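You operate a simulated robot arm through the tools that you are given. There is no shell and no other tool. Be economical: measure what you need, move in short steps, check, and stop when the job is done.

Carry out the task below with a simulated robot arm. There is one attempt and no reset: what you move stays moved.

TASK
Put two of the plug gauges from the top of the grey table on the bottom shelf of the rack.

The check looks at the end state, three seconds after you hand in, the way a careful person would. Anything else that was tipped, shoved, dropped, spilled or broken makes it a failure.

THE ROBOT
A 6-joint arm with a two-finger parallel gripper on a trunk, on a base that drives. Base frame: it is fixed to the floor where the robot stands at the start and does not move with it; the origin is under the middle of the robot, x ahead of it, y to its left, z up. Readings come in cm, degrees, newtons and seconds.
With the tool pointing down near the work surface it reaches from about 30 to 70 cm from the robot's upright axis, wherever it stands. Its first joint turns from -166.0 to 166.0 degrees. Places, roughly: bottom shelf of the rack [-220, 100, 30]. Payload 4.1 kg.
Tool frame: the origin (TCP) lies between the finger pads and is the grasp point; the fingertips stand 2.3 cm ahead of it; z points along the fingers, y is the line along which they close. The gripper opens to 9.4 cm. The fingers are 3.8 cm wide and 1 cm thick; the gripper's body (5.4 by 9.6 cm) begins 3.9 cm behind the TCP.
Orientation is that of the tool frame in the base frame, as [roll, pitch, yaw] about the fixed x, y, z axes, in that order (R = Rz(yaw) Ry(pitch) Rx(roll)). With the fingers straight down and closing along the base's y, the tool's x points along the base's -x, its y along +y and its z along -z.

THE INTERFACE
- The arm moves only by the tool servo_tool. Its argument "increments" is text: rows parted by semicolons, each of 6 numbers parted by spaces: the shift along the tool's x, y, z in cm, then the turn, a rotation vector about the tool's x, y, z in degrees. In form: x y z rx ry rz; .... A call has 1 to 8 rows; each row is the pose to reach, as a shift and turn from the pose commanded when the call began, along the tool's axes at that moment. "claw" is the finger opening in cm, from 0 to 9.4, set as the call begins (left out, the last holds). A row lasts 0.2 s, in which the tool goes at most 5 cm and 8.6 degrees; a call with a longer step from one row to the next is refused whole, and so is a gripper value outside its range. Where a pose cannot be reached the arm comes as near as it can. A force on the tool above 40 N (or 10 N above the force at the start of the call, whichever is more), or a blocked arm, ends the call early, and 0.2 s more pass. The fingers move at their own pace (about 4.5 cm/s each) and stop on an object; they squeeze with about 37 N. The grip force told is the motor's: it shows also when the fingers shut on nothing. Time passes only in rows, and 0.2 s behind the last, so rows that repeat a pose let the fingers close. It gives the time, the measured TCP pose, the force on the tool (base axes), the opening and the grip force at its end, in the units of the frame above (readings bear some noise), and new pictures: "pictures" is both (left out), scene, wrist or none.
- Cameras (640 x 400 px; columns grow to the right, rows downward): "scene" is now at [1.91, 13.55, 149.19]; the picture's right is [-0.37, -0.93, 0.00], its down [-0.66, 0.26, -0.71] and it looks along [0.66, -0.26, -0.71] (base axes); focal length 276 px, centre (320, 200). "wrist" rides on the gripper at [8.6, 1.6, -7.4] in the tool frame; the picture's right is [-0.18, 0.98, 0.00], its down [-0.58, -0.11, -0.81] and it looks along [-0.79, -0.15, 0.59] (tool axes); focal length 243 px, centre (320, 200). There is no depth. A picture from a camera that has moved, and an enlarged one, comes with that camera's place and axes in the base frame and with its lens. The place of the scene camera against the robot may be out by one fixed shift of up to 1.2 cm in any direction.
- move_column(by): slides the trunk up (or, below 0, down) by that many cm; the arm and the scene camera ride with it, the base frame stays. It gives what a move gives, with no picture.
- drive_base(legs): drives the robot by 1 to 6 legs, each [ahead, turn to the left] in cm and degrees, along the robot's own axes; the way and the turn of a leg run together, so that a leg with both is an arc; at most 150 cm and 180 degrees a leg. The arm and the cameras ride along, it lands a little off, and it stops where it bumps. It gives what a move gives, and a new picture of the scene camera.
- aim_head(pan, tilt): turns the head with the scene camera to pan (to the left, within 155 degrees either way) and tilt (down, from -29 to 69), counted from straight ahead of the robot. It gives what a move gives, and a new picture of the scene camera.
- zoom(camera, box): a new picture of the part [left, top, right, bottom] of that camera's present view, enlarged. The clock stands still meanwhile.
- hand_in(): hands the job in; it is judged then, once.

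Go step by step. Nothing tells you exact positions but the pictures and the camera data: compare them with the known pose of the tool, close in by small moves and look again before you grip or let go. The budget is 120 turns and 170 pictures, counting those below and the enlarged ones. Unless the task says otherwise, let go and move clear before handing in, and close with one line.

The tools are called as name(argument=value, ...) on one line, values as JSON. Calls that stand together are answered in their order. servo_tool: Moves the arm, as the interface text tells. Its arguments: {"type":"object","properties":{"increments":{"type":"string"},"claw":{"type":"number"},"pictures":{"type":"string","enum":["both","scene","wrist","none"]}},"required":["increments"]} The other tools are called the same way: move_column (by) slides the trunk up or down; drive_base (legs) drives the base; aim_head (pan, tilt) turns the head that bears the scene camera; zoom (camera, box) takes an enlarged picture of a part of a camera's view; hand_in () hands the job in.

At the start:

```text
time: 0.0
eef_pos: [42.43, -8.7, 110.79]
tool_rot: [179.9, 0.1, 180.0]
contact_force: [-0.4, 0.1, -0.1]
width: 9.39
grip_force: 0.1
trunk travel left (down, up): [-45.0, 14.0]
robot x, y, heading: [-0.05, 0.1, -0.3]
head pan, tilt: [-21.4, 45.0]
```

scene: 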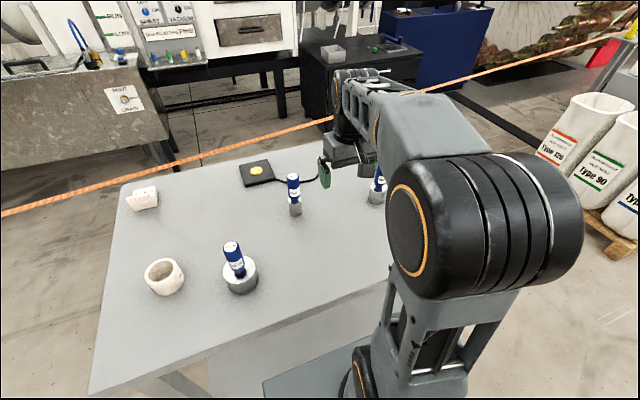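
wrist: 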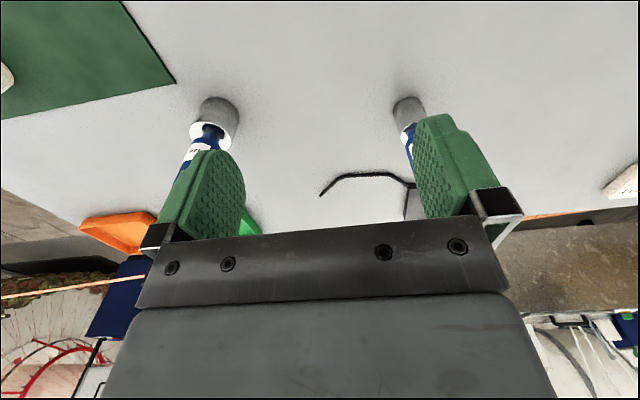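

I see three blue-handled gauges on the grey table, some partly hidden by the arm. I'll zoom in and look around for the rack.

zoom(camera="scene", box=[120, 140, 420, 328])

zoom(camera="wrist", box=[0, 0, 640, 400])

aim_head(pan=150, tilt=25)

```text
2.13 times, centred on (270, 234) of scene
camera zoom: at [1.91, 13.55, 149.19], right [-0.37, -0.93, 0.0], down [-0.66, 0.26, -0.71], along [0.66, -0.26, -0.71], focal length 587 px, centre (426, 128)
```

zoom: 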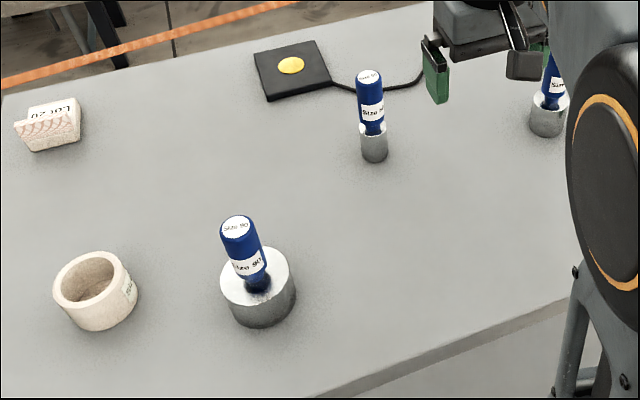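

```text
1.00 times, centred on (320, 200) of wrist
camera zoom: at [33.78, -7.26, 118.32], right [0.18, 0.98, 0.0], down [0.58, -0.11, 0.81], along [0.79, -0.15, -0.59], focal length 243 px, centre (320, 200)
```

zoom: 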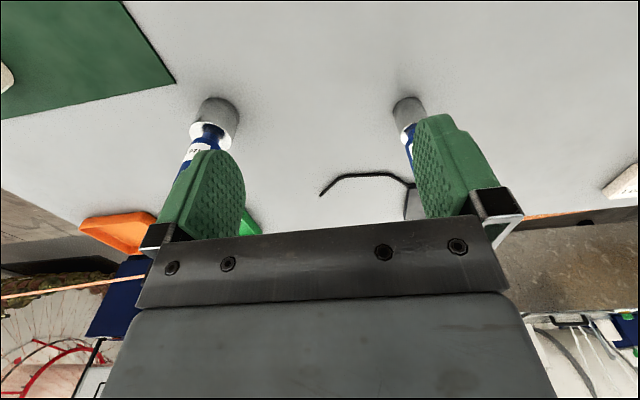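

```text
time: 2.6
eef_pos: [42.55, -8.73, 110.7]
tool_rot: [179.9, 0.0, -180.0]
contact_force: [-0.3, 0.0, 0.2]
width: 9.39
grip_force: 0.1
trunk travel left (down, up): [-45.0, 14.0]
robot x, y, heading: [0.05, -0.23, -0.0]
head pan, tilt: [150.0, 25.0]
camera scene: at [-13.64, 21.14, 152.24], right [0.5, 0.87, 0.0], down [0.37, -0.21, -0.91], along [-0.78, 0.45, -0.42], focal length 276 px, centre (320, 200)
```

scene: 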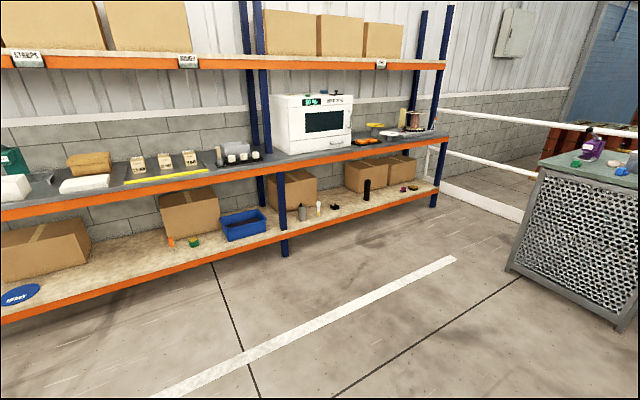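

The rack's bottom shelf has free space between the items. Now the right part of the table.

zoom(camera="scene", box=[140, 140, 460, 340])

aim_head(pan=-60, tilt=50)

aim_head(pan=0, tilt=55)

```text
2.00 times, centred on (300, 240) of scene
camera zoom: at [-13.64, 21.14, 152.24], right [0.5, 0.87, 0.0], down [0.37, -0.21, -0.91], along [-0.78, 0.45, -0.42], focal length 552 px, centre (360, 120)
```

zoom: 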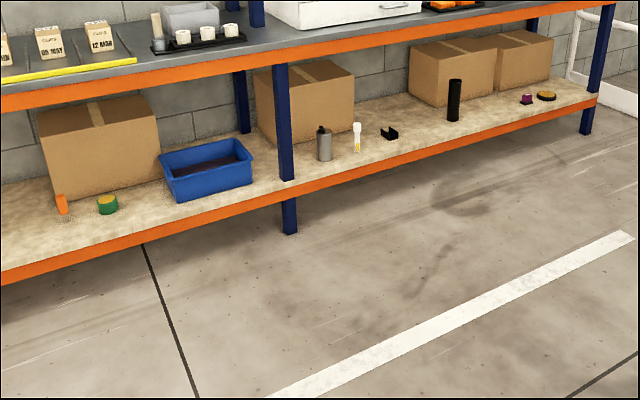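

```text
time: 5.6
eef_pos: [42.45, -8.69, 110.8]
tool_rot: [180.0, 0.1, 180.0]
contact_force: [0.4, -0.3, 0.0]
width: 9.4
grip_force: 0.1
trunk travel left (down, up): [-45.0, 14.0]
robot x, y, heading: [-0.22, 0.39, 0.0]
head pan, tilt: [-60.0, 50.0]
camera scene: at [-1.81, 9.86, 148.5], right [-0.87, -0.5, 0.0], down [-0.38, 0.66, -0.64], along [0.32, -0.56, -0.77], focal length 276 px, centre (320, 200)
```

scene: 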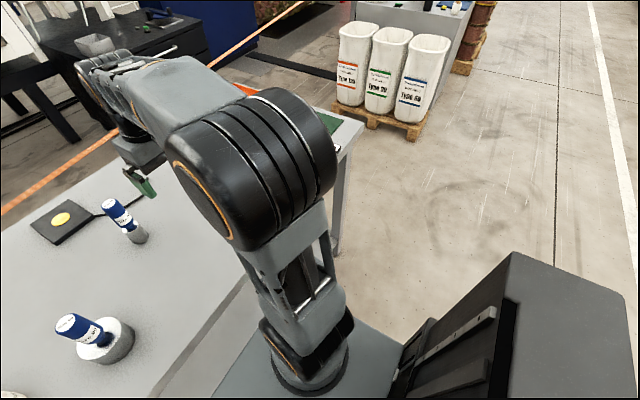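

```text
time: 6.9
eef_pos: [42.44, -8.81, 110.82]
tool_rot: [-180.0, 0.1, -179.9]
contact_force: [-0.4, 0.2, -0.2]
width: 9.39
grip_force: 0.0
trunk travel left (down, up): [-45.0, 14.0]
robot x, y, heading: [-0.43, -0.13, 0.1]
head pan, tilt: [0.0, 55.0]
camera scene: at [1.55, 16.52, 147.85], right [0.0, -1.0, 0.0], down [-0.82, 0.0, -0.57], along [0.57, 0.0, -0.82], focal length 276 px, centre (320, 200)
```

scene: 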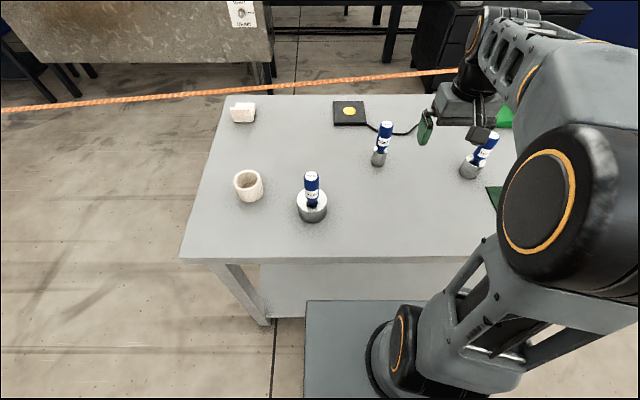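

Gauges estimated: B at about (54, 0), C at about (50, -24), each about 12.5 cm tall; the big one (A) stays. The bottom shelf has a gap at about x=-212, y≈-45..-10. I'll tilt the tool 40° forward in line with B, to approach from the side/top.

servo_tool(increments="0 1.7 0 0 -8 0; 0 3.4 0 0 -16 0; 0 5.2 0 0 -24 0; 0 7 0 0 -32 0; 0 8.7 0 0 -40 0; 0 8.7 0 0 -40 0")

```text
time: 8.3
eef_pos: [42.43, -0.08, 110.82]
tool_rot: [179.9, 40.1, -180.0]
contact_force: [-0.1, 0.0, -0.8]
width: 9.4
grip_force: 0.1
trunk travel left (down, up): [-45.0, 14.0]
robot x, y, heading: [-0.26, -0.29, 0.2]
head pan, tilt: [0.0, 55.0]
camera scene: at [1.53, 16.53, 147.84], right [0.0, -1.0, 0.0], down [-0.82, 0.0, -0.57], along [0.57, 0.0, -0.82], focal length 276 px, centre (320, 200)
camera wrist: at [31.04, 1.48, 111.05], right [0.14, 0.98, 0.12], down [-0.07, -0.11, 0.99], along [0.99, -0.15, 0.06], focal length 243 px, centre (320, 200)
```

scene: 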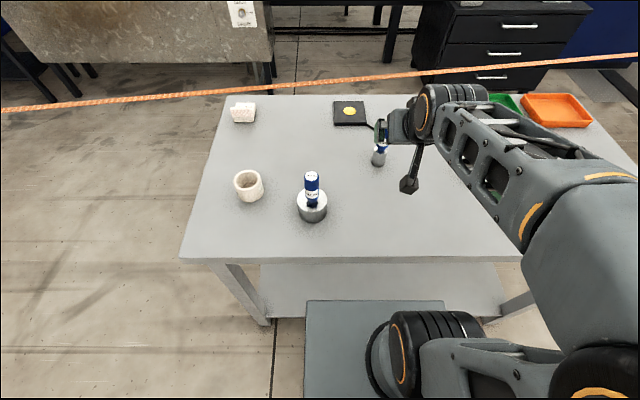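
wrist: 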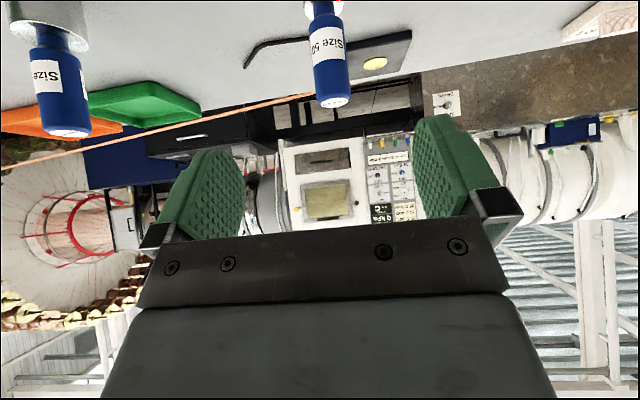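

Tilted view good: B's handle top is about (55, 0.2, 102.8). I advance partway along the tool axis and check.

servo_tool(increments="-2.9 0.25 0 0 0 0; -2.9 0.25 4 0 0 0; -2.9 0.25 8 0 0 0; -2.9 0.25 9 0 0 0")

```text
time: 9.3
eef_pos: [50.43, 0.29, 105.7]
tool_rot: [179.9, 40.1, 180.0]
contact_force: [0.0, 0.9, 0.5]
width: 9.39
grip_force: 0.1
trunk travel left (down, up): [-45.0, 14.0]
robot x, y, heading: [-0.17, -0.09, 0.0]
head pan, tilt: [0.0, 55.0]
camera scene: at [1.57, 16.53, 147.85], right [0.0, -1.0, 0.0], down [-0.82, 0.0, -0.57], along [0.57, 0.0, -0.82], focal length 276 px, centre (320, 200)
camera wrist: at [39.06, 1.74, 105.99], right [0.14, 0.98, 0.12], down [-0.07, -0.11, 0.99], along [0.99, -0.15, 0.06], focal length 243 px, centre (320, 200)
```

scene: 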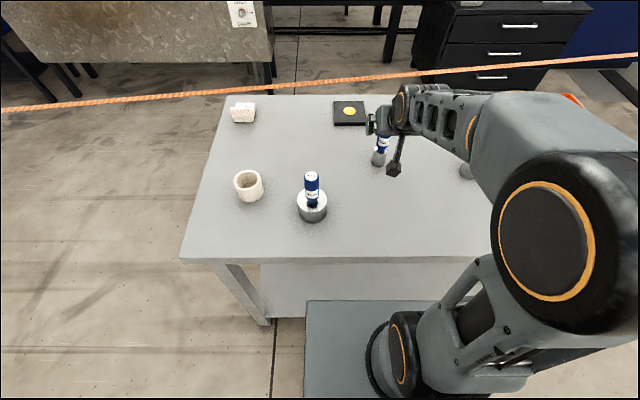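
wrist: 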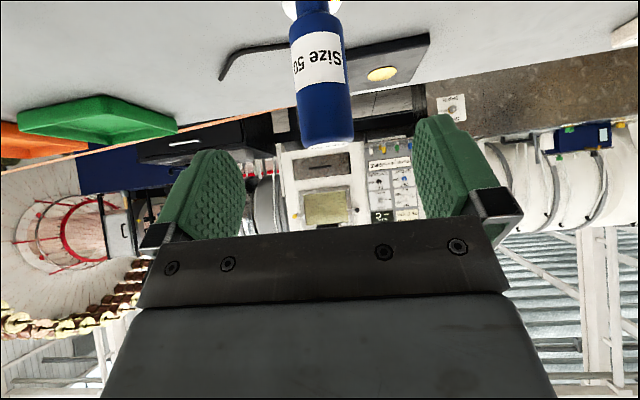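

Handle refined to about x=54, y=0.35, top z≈103.5. Advance further.

servo_tool(increments="0.1 0.05 2.5 0 0 0; 0.1 0.05 4.5 0 0 0; 0.1 0.05 4.5 0 0 0")

zoom(camera="scene", box=[340, 80, 440, 180])

```text
time: 10.1
eef_pos: [53.19, 0.35, 102.0]
tool_rot: [-180.0, 40.0, -180.0]
contact_force: [0.7, 0.0, 0.1]
width: 9.42
grip_force: 0.0
trunk travel left (down, up): [-45.0, 14.0]
robot x, y, heading: [0.09, -0.03, 0.1]
head pan, tilt: [0.0, 55.0]
camera scene: at [1.56, 16.53, 147.85], right [0.0, -1.0, 0.0], down [-0.82, 0.0, -0.57], along [0.57, 0.0, -0.82], focal length 276 px, centre (320, 200)
camera wrist: at [41.9, 1.78, 102.42], right [0.14, 0.98, 0.12], down [-0.07, -0.11, 0.99], along [0.99, -0.15, 0.06], focal length 243 px, centre (320, 200)
```

scene: 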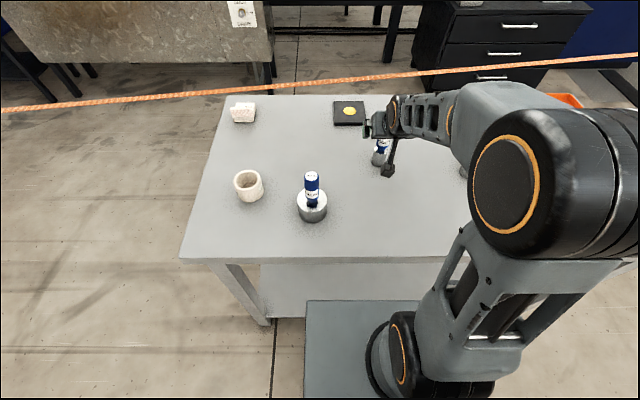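
wrist: 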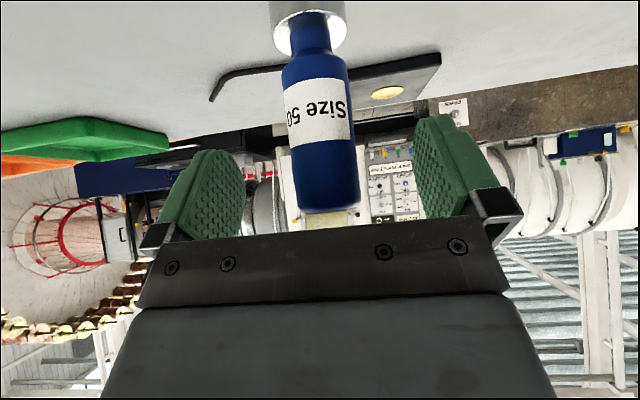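

```text
4.00 times, centred on (390, 130) of scene
camera zoom: at [1.56, 16.53, 147.85], right [0.0, -1.0, 0.0], down [-0.82, 0.0, -0.57], along [0.57, 0.0, -0.82], focal length 1104 px, centre (40, 480)
```

zoom: 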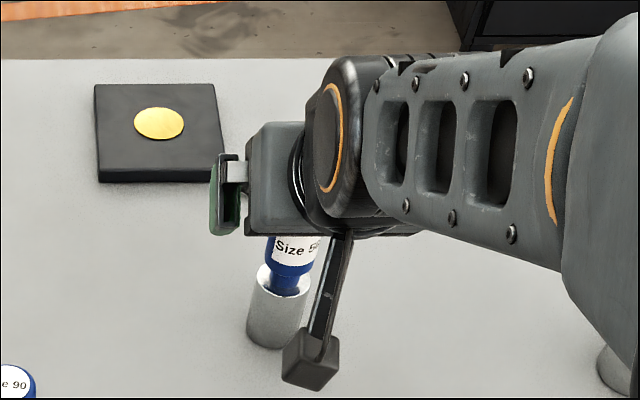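

Aligned. Advance 1.4 cm more and close.

servo_tool(increments="0 -0.1 1.4 0 0 0; 0 -0.1 1.4 0 0 0", pictures="none")

servo_tool(increments="0 0 0 0 0 0; 0 0 0 0 0 0; 0 0 0 0 0 0; 0 0 0 0 0 0; 0 0 0 0 0 0; 0 0 0 0 0 0", claw=0, pictures="wrist")

```text
time: 10.7
eef_pos: [54.33, 0.15, 101.12]
tool_rot: [-180.0, 40.0, 180.0]
contact_force: [0.3, -0.6, 0.2]
width: 9.44
grip_force: 0.0
trunk travel left (down, up): [-45.0, 14.0]
robot x, y, heading: [-0.24, -0.02, -0.1]
head pan, tilt: [0.0, 55.0]
```

```text
time: 12.1
eef_pos: [54.21, 0.25, 101.03]
tool_rot: [-180.0, 40.0, 180.0]
contact_force: [0.3, -0.4, 0.4]
width: 3.1
grip_force: 36.7
trunk travel left (down, up): [-45.0, 14.0]
robot x, y, heading: [-0.35, -0.05, 0.1]
head pan, tilt: [0.0, 55.0]
camera wrist: at [42.81, 1.67, 101.38], right [0.14, 0.98, 0.12], down [-0.07, -0.11, 0.99], along [0.99, -0.15, 0.06], focal length 243 px, centre (320, 200)
```

wrist: 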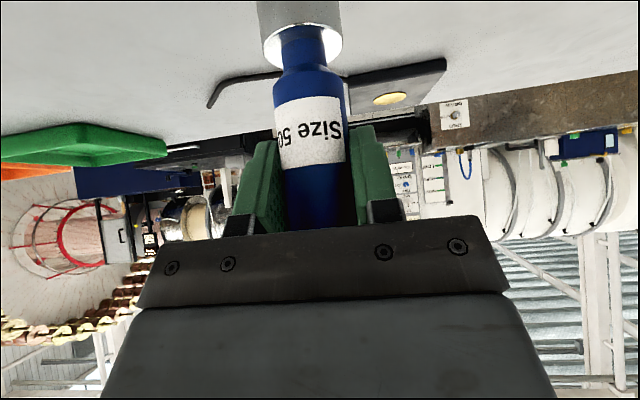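

Gripped at 3.1 cm; TCP sits 11.05 cm above the gauge's foot. Lift straight up.

servo_tool(increments="-0.64 0 -0.77 0 0 0; -2.57 0 -3.06 0 0 0; -5.14 0 -6.13 0 0 0; -7.7 0 -9.2 0 0 0; -9.0 0 -10.72 0 0 0")

```text
time: 13.3
eef_pos: [54.21, 0.1, 115.09]
tool_rot: [-179.9, 39.9, 179.9]
contact_force: [0.1, -1.3, -1.1]
width: 3.11
grip_force: 37.2
trunk travel left (down, up): [-45.0, 14.0]
robot x, y, heading: [0.38, 0.22, 0.3]
head pan, tilt: [0.0, 55.0]
camera scene: at [1.55, 16.53, 147.84], right [0.0, -1.0, 0.0], down [-0.82, 0.0, -0.57], along [0.57, 0.0, -0.82], focal length 276 px, centre (320, 200)
camera wrist: at [42.81, 1.63, 115.36], right [0.14, 0.98, 0.12], down [-0.07, -0.11, 0.99], along [0.99, -0.15, 0.06], focal length 243 px, centre (320, 200)
```

scene: 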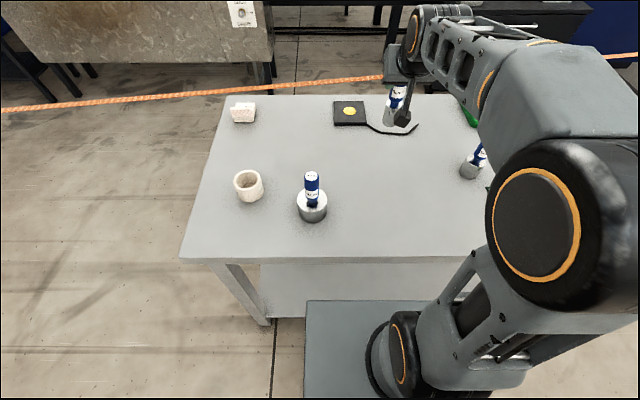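
wrist: 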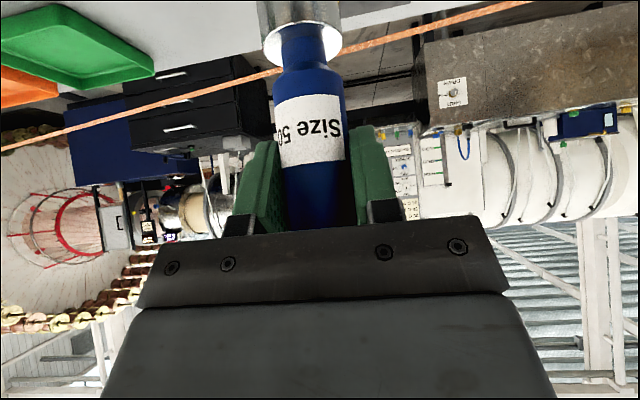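

Holding it clear. Back off from the table and turn round to face the rack.

drive_base(legs=[[-75, 0], [0, 90], [0, 90]])

aim_head(pan=0, tilt=40)

```text
time: 25.0
eef_pos: [-129.14, -1.21, 115.0]
tool_rot: [-179.9, 39.9, 0.6]
contact_force: [0.3, 0.0, -1.5]
width: 3.09
grip_force: 37.1
trunk travel left (down, up): [-45.0, 14.0]
robot x, y, heading: [-75.01, -0.29, -179.3]
head pan, tilt: [0.0, 55.0]
camera scene: at [-75.52, -17.22, 147.84], right [-0.01, 1.0, 0.0], down [0.82, 0.01, -0.57], along [-0.57, -0.01, -0.82], focal length 276 px, centre (320, 200)
```

scene: 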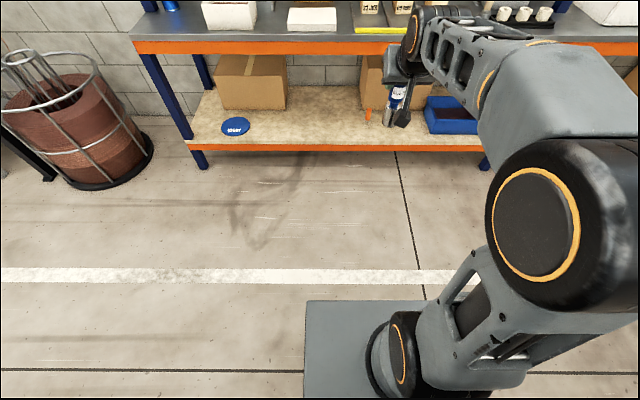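

```text
time: 25.8
eef_pos: [-129.16, -1.14, 114.95]
tool_rot: [-179.9, 40.0, 0.8]
contact_force: [0.2, -0.6, -1.8]
width: 3.08
grip_force: 36.8
trunk travel left (down, up): [-45.0, 14.0]
robot x, y, heading: [-74.87, -0.52, -179.4]
head pan, tilt: [0.0, 40.0]
camera scene: at [-76.81, -17.23, 149.91], right [-0.01, 1.0, 0.0], down [0.64, 0.01, -0.77], along [-0.77, -0.01, -0.64], focal length 276 px, centre (320, 200)
```

scene: 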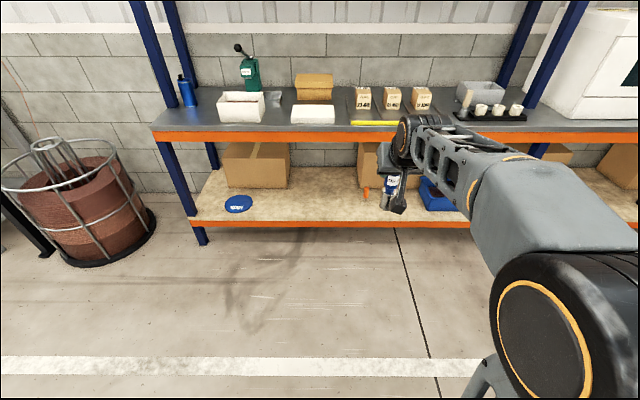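

The gap on the bottom shelf between the blue disc (y≈-64) and the orange item (y≈8) is clear; front edge x≈-200, upper shelf underside z≈82. Lower the trunk here first, then the arm.

move_column(by=-45)

servo_tool(increments="2.57 2 3.06 0 0 0; 5.14 5 6.13 0 0 0; 7.7 8 9.2 0 0 0; 10.3 11 12.2 0 0 0; 12.8 14 15.3 0 0 0; 14.1 17 16.9 0 0 0; 14.1 20 16.9 0 0 0; 14.1 20 16.9 0 0 0")

```text
refused: -45 is not a number from -40 to 40
```

```text
time: 27.6
eef_pos: [-128.9, -21.26, 92.9]
tool_rot: [-180.0, 40.0, 0.7]
contact_force: [0.7, -0.5, -2.2]
width: 3.08
grip_force: 36.6
trunk travel left (down, up): [-45.0, 14.0]
robot x, y, heading: [-74.97, -0.61, -179.4]
head pan, tilt: [0.0, 40.0]
camera scene: at [-76.81, -17.26, 149.91], right [-0.01, 1.0, 0.0], down [0.64, 0.01, -0.77], along [-0.77, -0.01, -0.64], focal length 276 px, centre (320, 200)
camera wrist: at [-117.45, -22.84, 93.25], right [-0.13, -0.98, 0.12], down [0.07, 0.11, 0.99], along [-0.99, 0.14, 0.06], focal length 243 px, centre (320, 200)
```

scene: 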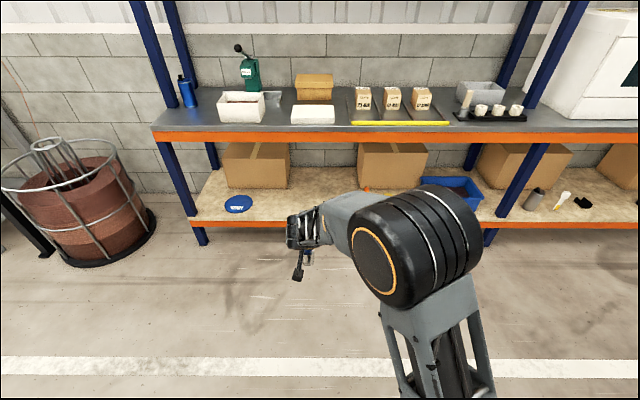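
wrist: 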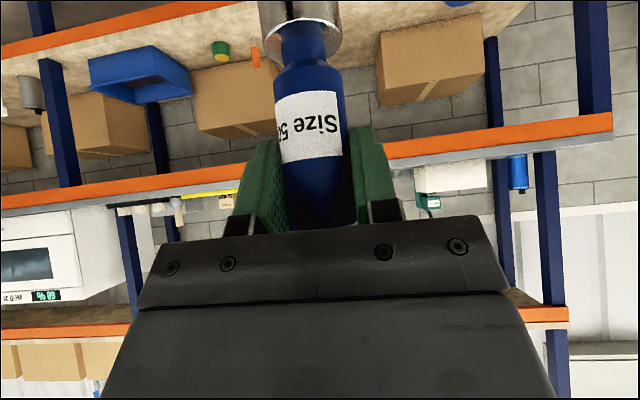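

Now lower the trunk in two steps.

move_column(by=-40)

move_column(by=-4.9)

drive_base(legs=[[55, 0]])

```text
time: 31.4
eef_pos: [-128.92, -21.1, 52.95]
tool_rot: [-180.0, 40.0, 0.7]
contact_force: [0.2, 0.1, -1.3]
width: 3.08
grip_force: 37.3
trunk travel left (down, up): [-5.0, 54.0]
robot x, y, heading: [-74.54, -0.54, -179.2]
head pan, tilt: [0.0, 40.0]
```

```text
time: 32.4
eef_pos: [-128.88, -21.02, 48.07]
tool_rot: [-180.0, 40.0, 0.7]
contact_force: [-0.2, 0.6, -1.5]
width: 3.08
grip_force: 36.6
trunk travel left (down, up): [-0.1, 58.9]
robot x, y, heading: [-75.05, -0.66, -179.0]
head pan, tilt: [0.0, 40.0]
```

```text
time: 35.5
eef_pos: [-183.85, -21.74, 48.16]
tool_rot: [180.0, 40.0, 0.6]
contact_force: [0.4, -0.4, -0.8]
width: 3.06
grip_force: 37.1
trunk travel left (down, up): [-0.1, 58.9]
robot x, y, heading: [-129.64, -1.25, -179.5]
head pan, tilt: [0.0, 40.0]
camera scene: at [-131.76, -17.87, 105.01], right [-0.01, 1.0, 0.0], down [0.64, 0.01, -0.77], along [-0.77, -0.01, -0.64], focal length 276 px, centre (320, 200)
```

scene: 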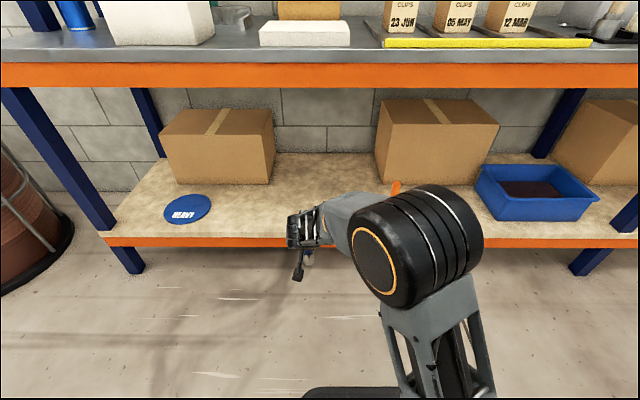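

Shelf edge near x≈-200, z≈30. Raise 3 cm for margin, then drive in 22 cm.

servo_tool(increments="-1.9 0 -2.3 0 0 0; -1.9 0 -2.3 0 0 0", pictures="none")

drive_base(legs=[[22, 0]])

zoom(camera="wrist", box=[0, 0, 640, 400])

```text
time: 36.1
eef_pos: [-183.82, -21.73, 51.0]
tool_rot: [-179.9, 39.9, 0.7]
contact_force: [-0.6, -0.3, -1.3]
width: 3.08
grip_force: 37.5
trunk travel left (down, up): [-0.1, 58.9]
robot x, y, heading: [-129.56, -1.19, -179.4]
head pan, tilt: [0.0, 40.0]
```

```text
time: 37.8
eef_pos: [-205.97, -22.0, 51.06]
tool_rot: [-180.0, 40.0, 0.7]
contact_force: [0.3, 0.8, -1.5]
width: 3.08
grip_force: 36.9
trunk travel left (down, up): [-0.1, 58.9]
robot x, y, heading: [-152.13, -0.92, -179.5]
head pan, tilt: [0.0, 40.0]
camera scene: at [-153.88, -18.13, 105.01], right [-0.01, 1.0, 0.0], down [0.64, 0.01, -0.77], along [-0.77, -0.01, -0.64], focal length 276 px, centre (320, 200)
```

scene: 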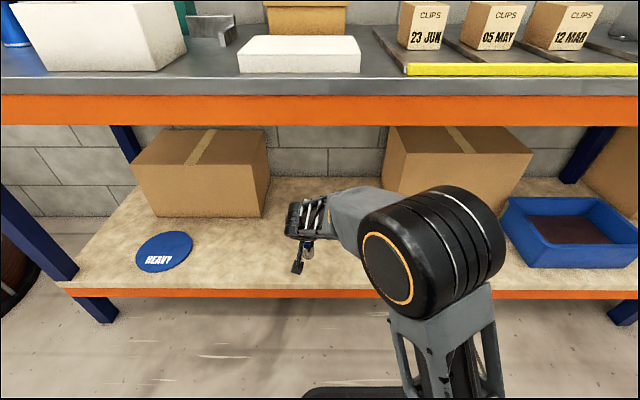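

```text
1.00 times, centred on (320, 200) of wrist
camera zoom: at [-194.53, -23.64, 51.38], right [-0.13, -0.98, 0.12], down [0.07, 0.11, 0.99], along [-0.99, 0.14, 0.06], focal length 243 px, centre (320, 200)
```

zoom: 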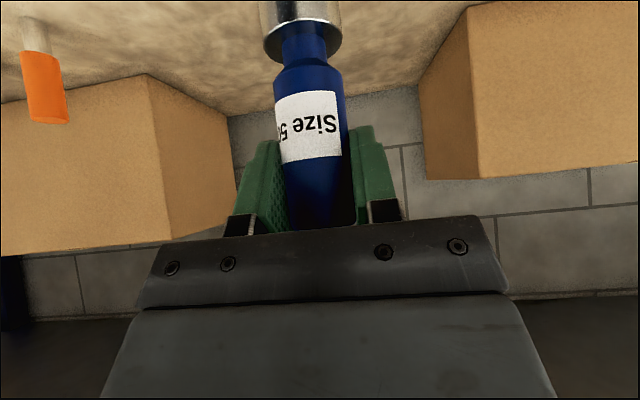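

Shelf edge confirmed at (-200, z 30), and the spot is clear. Extend 7 cm inward then down to just above the shelf.

servo_tool(increments="-2.68 0 2.25 0 0 0; -5.36 0 4.5 0 0 0; -3.4 0 6.8 0 0 0; -1.5 0 9.1 0 0 0; -0.22 0 10.63 0 0 0; -0.22 0 10.63 0 0 0")

```text
time: 39.2
eef_pos: [-212.85, -22.11, 43.08]
tool_rot: [-180.0, 40.0, 0.7]
contact_force: [-0.1, -0.1, -1.4]
width: 3.08
grip_force: 37.0
trunk travel left (down, up): [-0.1, 58.9]
robot x, y, heading: [-151.82, -1.61, -179.4]
head pan, tilt: [0.0, 40.0]
camera scene: at [-153.88, -18.13, 105.01], right [-0.01, 1.0, 0.0], down [0.64, 0.01, -0.77], along [-0.77, -0.01, -0.64], focal length 276 px, centre (320, 200)
camera wrist: at [-201.44, -23.7, 43.33], right [-0.13, -0.98, 0.12], down [0.07, 0.11, 0.99], along [-0.99, 0.14, 0.06], focal length 243 px, centre (320, 200)
```

scene: 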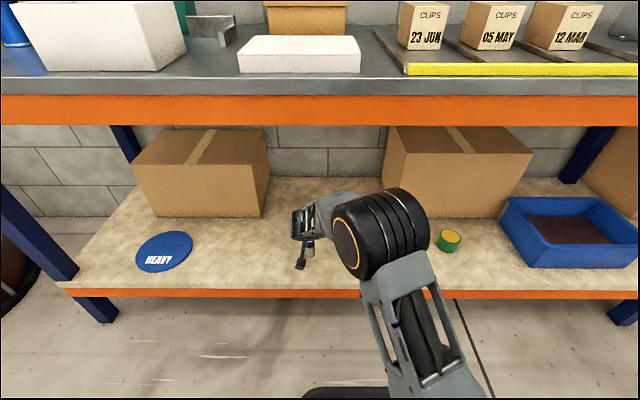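
wrist: 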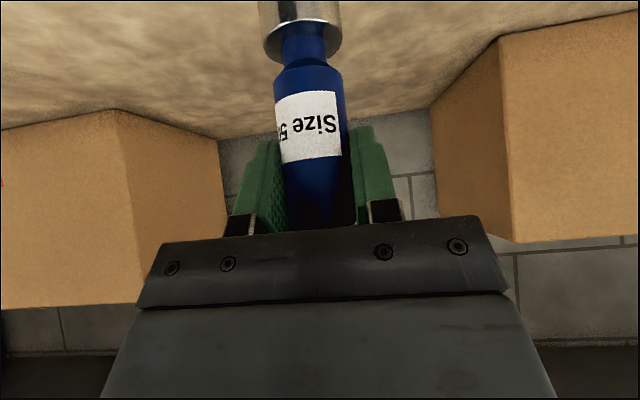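

Foot should be about 2 cm above the shelf. Lower in small steps watching force.

servo_tool(increments="0.39 0 0.46 0 0 0; 0.77 0 0.92 0 0 0; 0.96 0 1.15 0 0 0; 0.96 0 1.15 0 0 0", pictures="none")

servo_tool(increments="0.13 0 0.15 0 0 0; 0.19 0 0.23 0 0 0; 0.26 0 0.31 0 0 0; 0.32 0 0.38 0 0 0; 0.32 0 0.38 0 0 0", pictures="wrist")

```text
time: 40.2
eef_pos: [-212.83, -22.12, 41.51]
tool_rot: [179.9, 40.0, 0.7]
contact_force: [0.0, -0.1, -1.3]
width: 3.07
grip_force: 36.9
trunk travel left (down, up): [-0.1, 58.9]
robot x, y, heading: [-152.03, -1.12, -179.1]
head pan, tilt: [0.0, 40.0]
```

```text
time: 41.4
eef_pos: [-212.88, -22.06, 41.07]
tool_rot: [180.0, 40.0, 0.7]
contact_force: [0.2, 0.3, -1.7]
width: 3.07
grip_force: 37.5
trunk travel left (down, up): [-0.1, 58.9]
robot x, y, heading: [-151.83, -1.08, -179.4]
head pan, tilt: [0.0, 40.0]
camera wrist: at [-201.5, -23.75, 41.37], right [-0.13, -0.98, 0.12], down [0.07, 0.11, 0.99], along [-0.99, 0.14, 0.06], focal length 243 px, centre (320, 200)
```

wrist: 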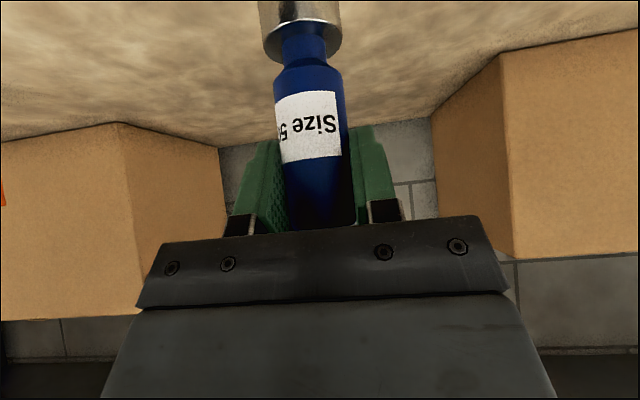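

No contact yet. Continue down in small steps.

servo_tool(increments="0.13 0 0.15 0 0 0; 0.26 0 0.31 0 0 0; 0.32 0 0.38 0 0 0; 0.32 0 0.38 0 0 0", pictures="none")

zoom(camera="scene", box=[260, 180, 380, 300])

```text
time: 42.4
eef_pos: [-212.97, -22.14, 40.69]
tool_rot: [180.0, 40.0, 0.7]
contact_force: [-0.3, -0.8, -1.0]
width: 3.05
grip_force: 36.9
trunk travel left (down, up): [-0.1, 58.9]
robot x, y, heading: [-151.76, -1.24, -179.6]
head pan, tilt: [0.0, 40.0]
```

```text
3.33 times, centred on (320, 240) of scene
camera zoom: at [-153.89, -18.13, 105.01], right [-0.01, 1.0, 0.0], down [0.64, 0.01, -0.77], along [-0.77, -0.01, -0.64], focal length 920 px, centre (320, 67)
```

zoom: 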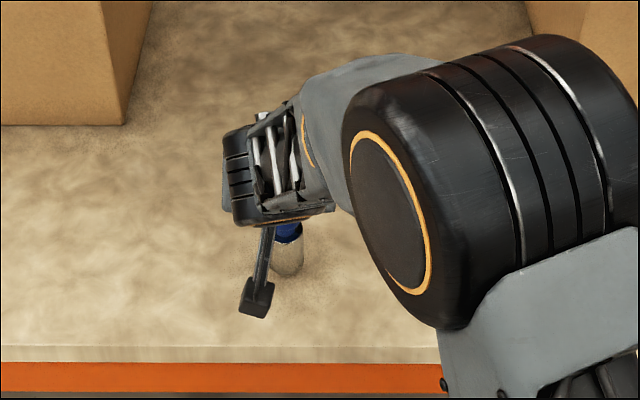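

Very near contact. Continue down a bit.

servo_tool(increments="0.13 0 0.15 0 0 0; 0.19 0 0.23 0 0 0; 0.26 0 0.31 0 0 0; 0.26 0 0.31 0 0 0", pictures="none")

```text
time: 43.4
eef_pos: [-212.96, -22.1, 40.1]
tool_rot: [-179.9, 40.0, 0.7]
contact_force: [-0.2, -0.5, -1.8]
width: 3.06
grip_force: 37.2
trunk travel left (down, up): [-0.1, 58.9]
robot x, y, heading: [-151.62, -1.15, -179.3]
head pan, tilt: [0.0, 40.0]
```

servo_tool(increments="0.13 0 0.15 0 0 0; 0.19 0 0.23 0 0 0; 0.26 0 0.31 0 0 0; 0.26 0 0.31 0 0 0", pictures="wrist")

zoom(camera="scene", box=[290, 230, 350, 290])

```text
time: 44.4
eef_pos: [-212.99, -22.08, 39.74]
tool_rot: [179.9, 40.1, 0.7]
contact_force: [-0.8, -1.1, -2.3]
width: 3.04
grip_force: 37.1
trunk travel left (down, up): [-0.1, 58.9]
robot x, y, heading: [-151.96, -1.55, -179.0]
head pan, tilt: [0.0, 40.0]
camera wrist: at [-201.54, -23.72, 40.09], right [-0.13, -0.98, 0.12], down [0.07, 0.11, 0.99], along [-0.99, 0.14, 0.06], focal length 243 px, centre (320, 200)
```

wrist: 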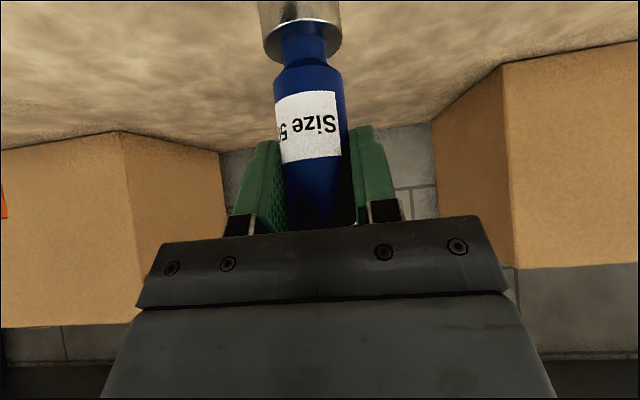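

```text
6.67 times, centred on (320, 260) of scene
camera zoom: at [-153.89, -18.13, 105.01], right [-0.01, 1.0, 0.0], down [0.64, 0.01, -0.77], along [-0.77, -0.01, -0.64], focal length 1839 px, centre (320, -200)
```

zoom: 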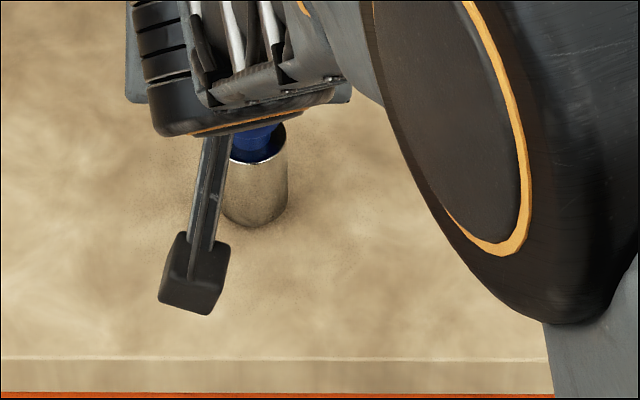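

Still no contact force. Continue downward in small steps.

servo_tool(increments="0.13 0 0.15 0 0 0; 0.26 0 0.31 0 0 0; 0.39 0 0.46 0 0 0; 0.39 0 0.46 0 0 0", pictures="none")

```text
time: 45.4
eef_pos: [-213.1, -22.17, 39.43]
tool_rot: [-179.9, 40.3, 0.6]
contact_force: [2.2, 0.7, 12.2]
width: 3.06
grip_force: 37.0
trunk travel left (down, up): [-0.1, 58.9]
robot x, y, heading: [-152.01, -1.28, -179.5]
head pan, tilt: [0.0, 40.0]
```

Contact made. Ease the load slightly and open.

servo_tool(increments="-0.16 0 -0.19 0 0 0; -0.16 0 -0.19 0 0 0", pictures="none")

servo_tool(increments="0 0 0 0 0 0; 0 0 0 0 0 0; 0 0 0 0 0 0; 0 0 0 0 0 0; 0 0 0 0 0 0", claw=8, pictures="wrist")

```text
time: 46.0
eef_pos: [-213.1, -22.11, 39.35]
tool_rot: [-179.9, 39.9, 0.7]
contact_force: [-0.6, -0.7, 0.7]
width: 3.06
grip_force: 36.9
trunk travel left (down, up): [-0.1, 58.9]
robot x, y, heading: [-151.7, -1.0, -179.2]
head pan, tilt: [0.0, 40.0]
```

```text
time: 47.2
eef_pos: [-213.03, -22.2, 39.54]
tool_rot: [-180.0, 40.0, 0.7]
contact_force: [-0.5, 0.2, -1.0]
width: 8.0
grip_force: 0.1
trunk travel left (down, up): [-0.1, 58.9]
robot x, y, heading: [-152.05, -1.27, -179.2]
head pan, tilt: [0.0, 40.0]
camera wrist: at [-201.56, -23.72, 39.75], right [-0.13, -0.98, 0.12], down [0.07, 0.11, 0.99], along [-0.99, 0.14, 0.06], focal length 243 px, centre (320, 200)
```

wrist: 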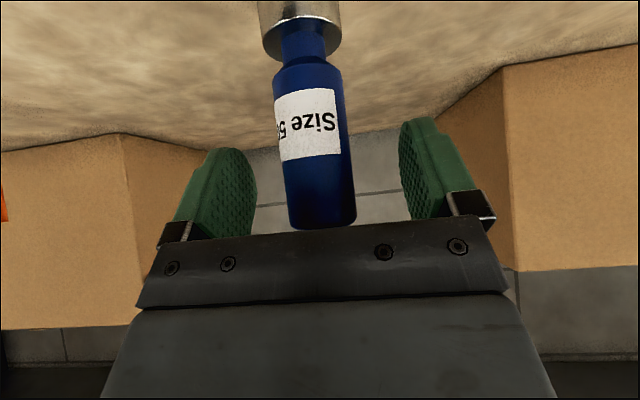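

It stands upright. Back away along the tool axis.

servo_tool(increments="0 0 -2 0 0 0; 0 0 -5 0 0 0; 0 0 -9 0 0 0; 2 0 -12 0 0 0; 4.5 0 -14 0 0 0; 4.5 0 -14 0 0 0")

drive_base(legs=[[-77, 0]])

```text
time: 48.6
eef_pos: [-200.5, -21.97, 47.35]
tool_rot: [-179.9, 39.9, 0.7]
contact_force: [0.2, 0.9, 0.8]
width: 8.02
grip_force: 0.0
trunk travel left (down, up): [-0.1, 58.9]
robot x, y, heading: [-151.71, -1.46, -179.4]
head pan, tilt: [0.0, 40.0]
camera scene: at [-153.88, -18.12, 105.01], right [-0.01, 1.0, 0.0], down [0.64, 0.01, -0.77], along [-0.77, -0.01, -0.64], focal length 276 px, centre (320, 200)
camera wrist: at [-189.06, -23.57, 47.58], right [-0.13, -0.98, 0.12], down [0.07, 0.11, 0.99], along [-0.99, 0.14, 0.06], focal length 243 px, centre (320, 200)
```

scene: 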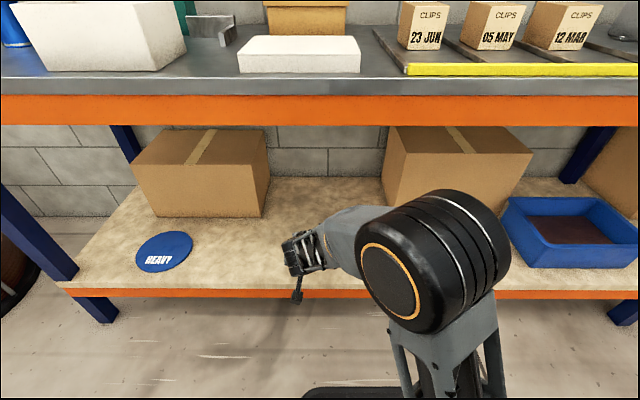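
wrist: 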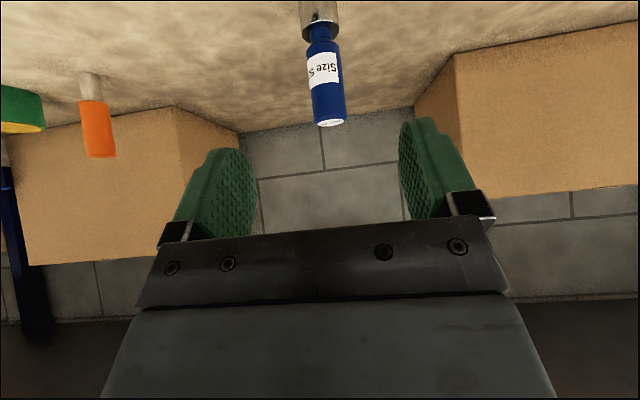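

```text
time: 52.8
eef_pos: [-123.52, -21.02, 47.31]
tool_rot: [180.0, 40.0, 0.3]
contact_force: [-0.9, 0.2, -1.2]
width: 8.01
grip_force: 0.1
trunk travel left (down, up): [-0.1, 58.9]
robot x, y, heading: [-74.54, -0.87, -179.8]
head pan, tilt: [0.0, 40.0]
camera scene: at [-76.89, -17.51, 105.01], right [0.0, 1.0, 0.0], down [0.64, 0.0, -0.77], along [-0.77, 0.0, -0.64], focal length 276 px, centre (320, 200)
```

scene: 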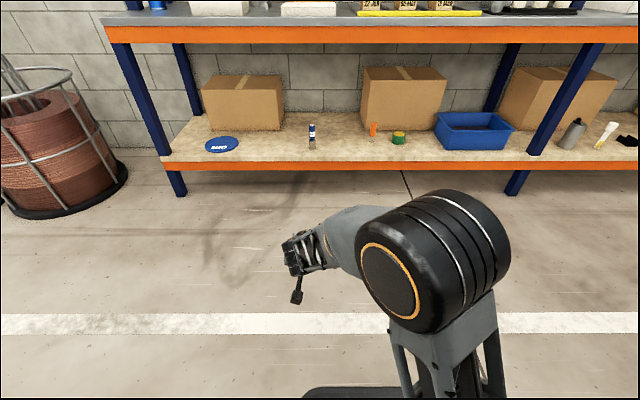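

Gauge B stands on the shelf. Raise the trunk, lift the arm and swing it to the robot's right for gauge C.

move_column(by=40)

move_column(by=4.9)

servo_tool(increments="-2.57 -2 -3.06 0 0 0; -5.14 -5 -6.13 0 0 0; -7.7 -8 -9.2 0 0 0; -10.3 -11 -12.2 0 0 0; -12.8 -14 -15.3 0 0 0; -12.8 -18 -15.3 0 0 0; -12.8 -22 -15.3 0 0 0; -12.8 -22 -15.3 0 0 0", pictures="none")

drive_base(legs=[[0, -90], [0, -90]])

```text
time: 56.6
eef_pos: [-123.62, -20.98, 87.29]
tool_rot: [-179.9, 39.9, 0.2]
contact_force: [-0.2, 0.1, -0.3]
width: 8.02
grip_force: 0.0
trunk travel left (down, up): [-40.1, 18.9]
robot x, y, heading: [-74.81, -0.69, -179.9]
head pan, tilt: [0.0, 40.0]
```

```text
time: 57.5
eef_pos: [-123.73, -20.93, 92.26]
tool_rot: [-179.9, 40.0, 0.1]
contact_force: [0.1, -0.3, 0.4]
width: 8.03
grip_force: 0.1
trunk travel left (down, up): [-45.0, 14.0]
robot x, y, heading: [-74.8, -0.81, -179.8]
head pan, tilt: [0.0, 40.0]
```

```text
time: 59.3
eef_pos: [-123.65, 1.1, 112.11]
tool_rot: [-180.0, 39.9, 0.2]
contact_force: [-0.2, -0.3, -0.6]
width: 8.03
grip_force: 0.1
trunk travel left (down, up): [-45.0, 14.0]
robot x, y, heading: [-74.51, -0.71, -180.1]
head pan, tilt: [0.0, 40.0]
```

```text
time: 67.3
eef_pos: [-25.97, -2.51, 112.13]
tool_rot: [-180.0, 40.0, -179.8]
contact_force: [0.6, -0.1, -0.5]
width: 7.99
grip_force: 0.0
trunk travel left (down, up): [-45.0, 14.0]
robot x, y, heading: [-74.97, -0.6, 0.2]
head pan, tilt: [0.0, 40.0]
camera scene: at [-71.99, 15.8, 149.91], right [0.0, -1.0, 0.0], down [-0.64, 0.0, -0.77], along [0.77, 0.0, -0.64], focal length 276 px, centre (320, 200)
```

scene: 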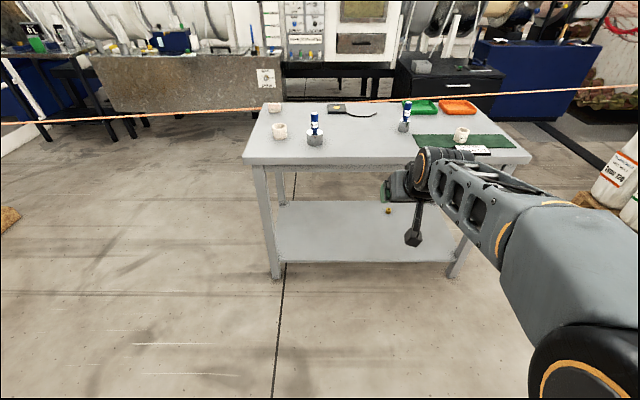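

C is at about (53, -24.5). Shift the arm 22 cm right and drive up to the table.

servo_tool(increments="0 -4.5 0 0 0 0; 0 -9 0 0 0 0; 0 -13.5 0 0 0 0; 0 -18 0 0 0 0; 0 -22 0 0 0 0; 0 -22 0 0 0 0", pictures="none")

drive_base(legs=[[67, 0]])

zoom(camera="wrist", box=[0, 0, 640, 400])

```text
time: 68.8
eef_pos: [-25.82, -24.61, 112.21]
tool_rot: [-179.9, 40.1, -179.9]
contact_force: [0.0, -0.7, 0.1]
width: 8.0
grip_force: 0.0
trunk travel left (down, up): [-45.0, 14.0]
robot x, y, heading: [-74.83, -1.09, -0.0]
head pan, tilt: [0.0, 40.0]
```

```text
time: 72.4
eef_pos: [40.99, -23.81, 112.14]
tool_rot: [-179.9, 40.0, -179.4]
contact_force: [0.1, -0.1, -1.2]
width: 8.0
grip_force: 0.0
trunk travel left (down, up): [-45.0, 14.0]
robot x, y, heading: [-8.15, -0.35, 0.4]
head pan, tilt: [0.0, 40.0]
camera scene: at [-5.4, 16.16, 149.91], right [0.01, -1.0, 0.0], down [-0.64, -0.01, -0.77], along [0.77, 0.01, -0.64], focal length 276 px, centre (320, 200)
```

scene: 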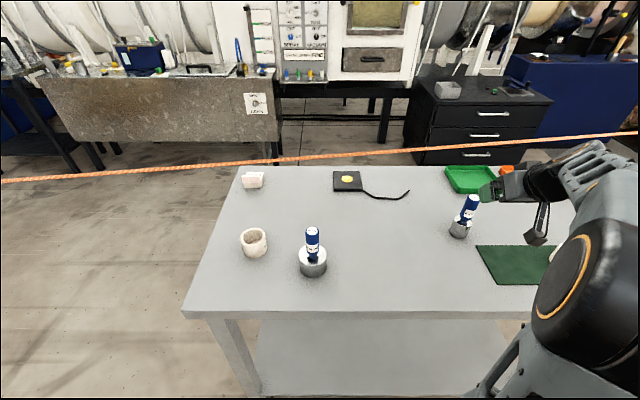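

```text
1.00 times, centred on (320, 200) of wrist
camera zoom: at [29.54, -22.43, 112.37], right [0.13, 0.98, 0.12], down [-0.07, -0.11, 0.99], along [0.99, -0.14, 0.06], focal length 243 px, centre (320, 200)
```

zoom: 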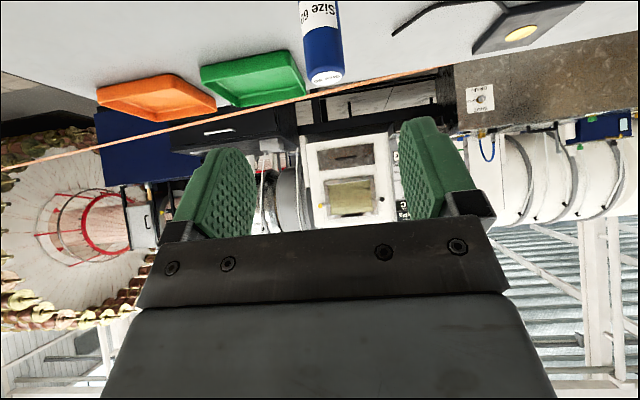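

C's handle top is about (50.2, -23.55, 103.6). Approach partway.

servo_tool(increments="0 0.2 4 0 0 0; 0 0.2 8 0 0 0; 0 0.2 9 0 0 0; 0 0.2 9 0 0 0", claw=9.4, pictures="wrist")

```text
time: 73.4
eef_pos: [46.74, -23.64, 105.17]
tool_rot: [180.0, 40.0, -179.4]
contact_force: [0.1, 1.0, -0.5]
width: 9.38
grip_force: 0.1
trunk travel left (down, up): [-45.0, 14.0]
robot x, y, heading: [-8.2, -0.57, 0.3]
head pan, tilt: [0.0, 40.0]
camera wrist: at [35.33, -22.18, 105.46], right [0.13, 0.98, 0.12], down [-0.07, -0.11, 0.99], along [0.99, -0.14, 0.06], focal length 243 px, centre (320, 200)
```

wrist: 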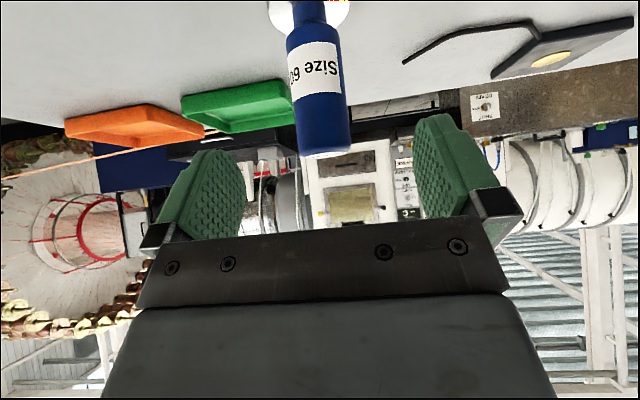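

Consistent: top (50, -23.6, 103.65). Advance 5.2 cm and close.

servo_tool(increments="0 0 2.5 0 0 0; 0 0 4.2 0 0 0; 0 0 5.2 0 0 0; 0 0 5.2 0 0 0", pictures="wrist")

```text
time: 74.4
eef_pos: [50.13, -23.33, 101.26]
tool_rot: [-180.0, 40.0, -179.6]
contact_force: [0.2, -0.1, -0.8]
width: 9.37
grip_force: 0.1
trunk travel left (down, up): [-45.0, 14.0]
robot x, y, heading: [-8.12, -0.48, 0.5]
head pan, tilt: [0.0, 40.0]
camera wrist: at [38.62, -22.13, 101.51], right [0.13, 0.98, 0.12], down [-0.07, -0.11, 0.99], along [0.99, -0.14, 0.06], focal length 243 px, centre (320, 200)
```

wrist: 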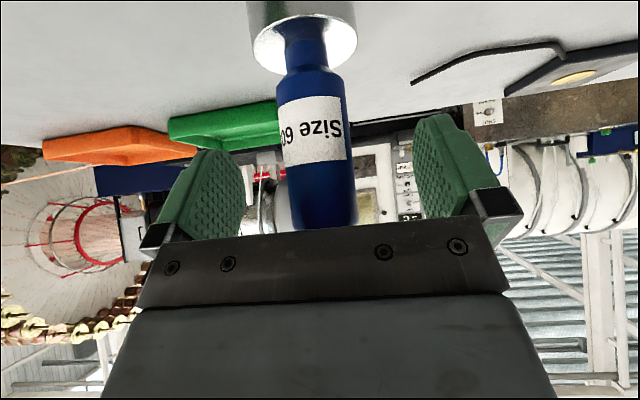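

servo_tool(increments="0 0 0 0 0 0; 0 0 0 0 0 0; 0 0 0 0 0 0; 0 0 0 0 0 0; 0 0 0 0 0 0; 0 0 0 0 0 0", claw=0, pictures="none")

servo_tool(increments="-0.64 0 -0.77 0 0 0; -2.57 0 -3.06 0 0 0; -5.14 0 -6.13 0 0 0; -7.7 0 -9.2 0 0 0; -9.0 0 -10.72 0 0 0")

```text
time: 75.8
eef_pos: [50.01, -23.59, 101.17]
tool_rot: [-180.0, 40.1, -179.5]
contact_force: [-0.1, 0.4, 1.4]
width: 3.11
grip_force: 37.3
trunk travel left (down, up): [-45.0, 14.0]
robot x, y, heading: [-8.12, -0.31, 0.6]
head pan, tilt: [0.0, 40.0]
```

```text
time: 77.0
eef_pos: [50.09, -23.59, 115.26]
tool_rot: [180.0, 40.0, -179.5]
contact_force: [0.1, 0.6, -3.1]
width: 3.1
grip_force: 37.1
trunk travel left (down, up): [-45.0, 14.0]
robot x, y, heading: [-8.23, -0.73, 0.6]
head pan, tilt: [0.0, 40.0]
camera scene: at [-5.4, 16.16, 149.91], right [0.01, -1.0, 0.0], down [-0.64, -0.01, -0.77], along [0.77, 0.01, -0.64], focal length 276 px, centre (320, 200)
camera wrist: at [38.71, -22.13, 115.49], right [0.13, 0.98, 0.12], down [-0.07, -0.11, 0.99], along [0.99, -0.14, 0.06], focal length 243 px, centre (320, 200)
```

scene: 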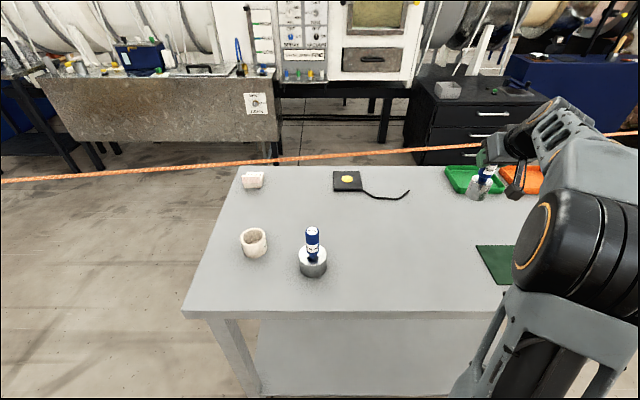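
wrist: 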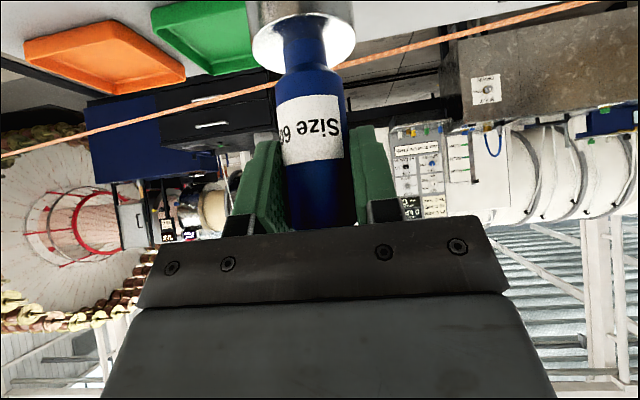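

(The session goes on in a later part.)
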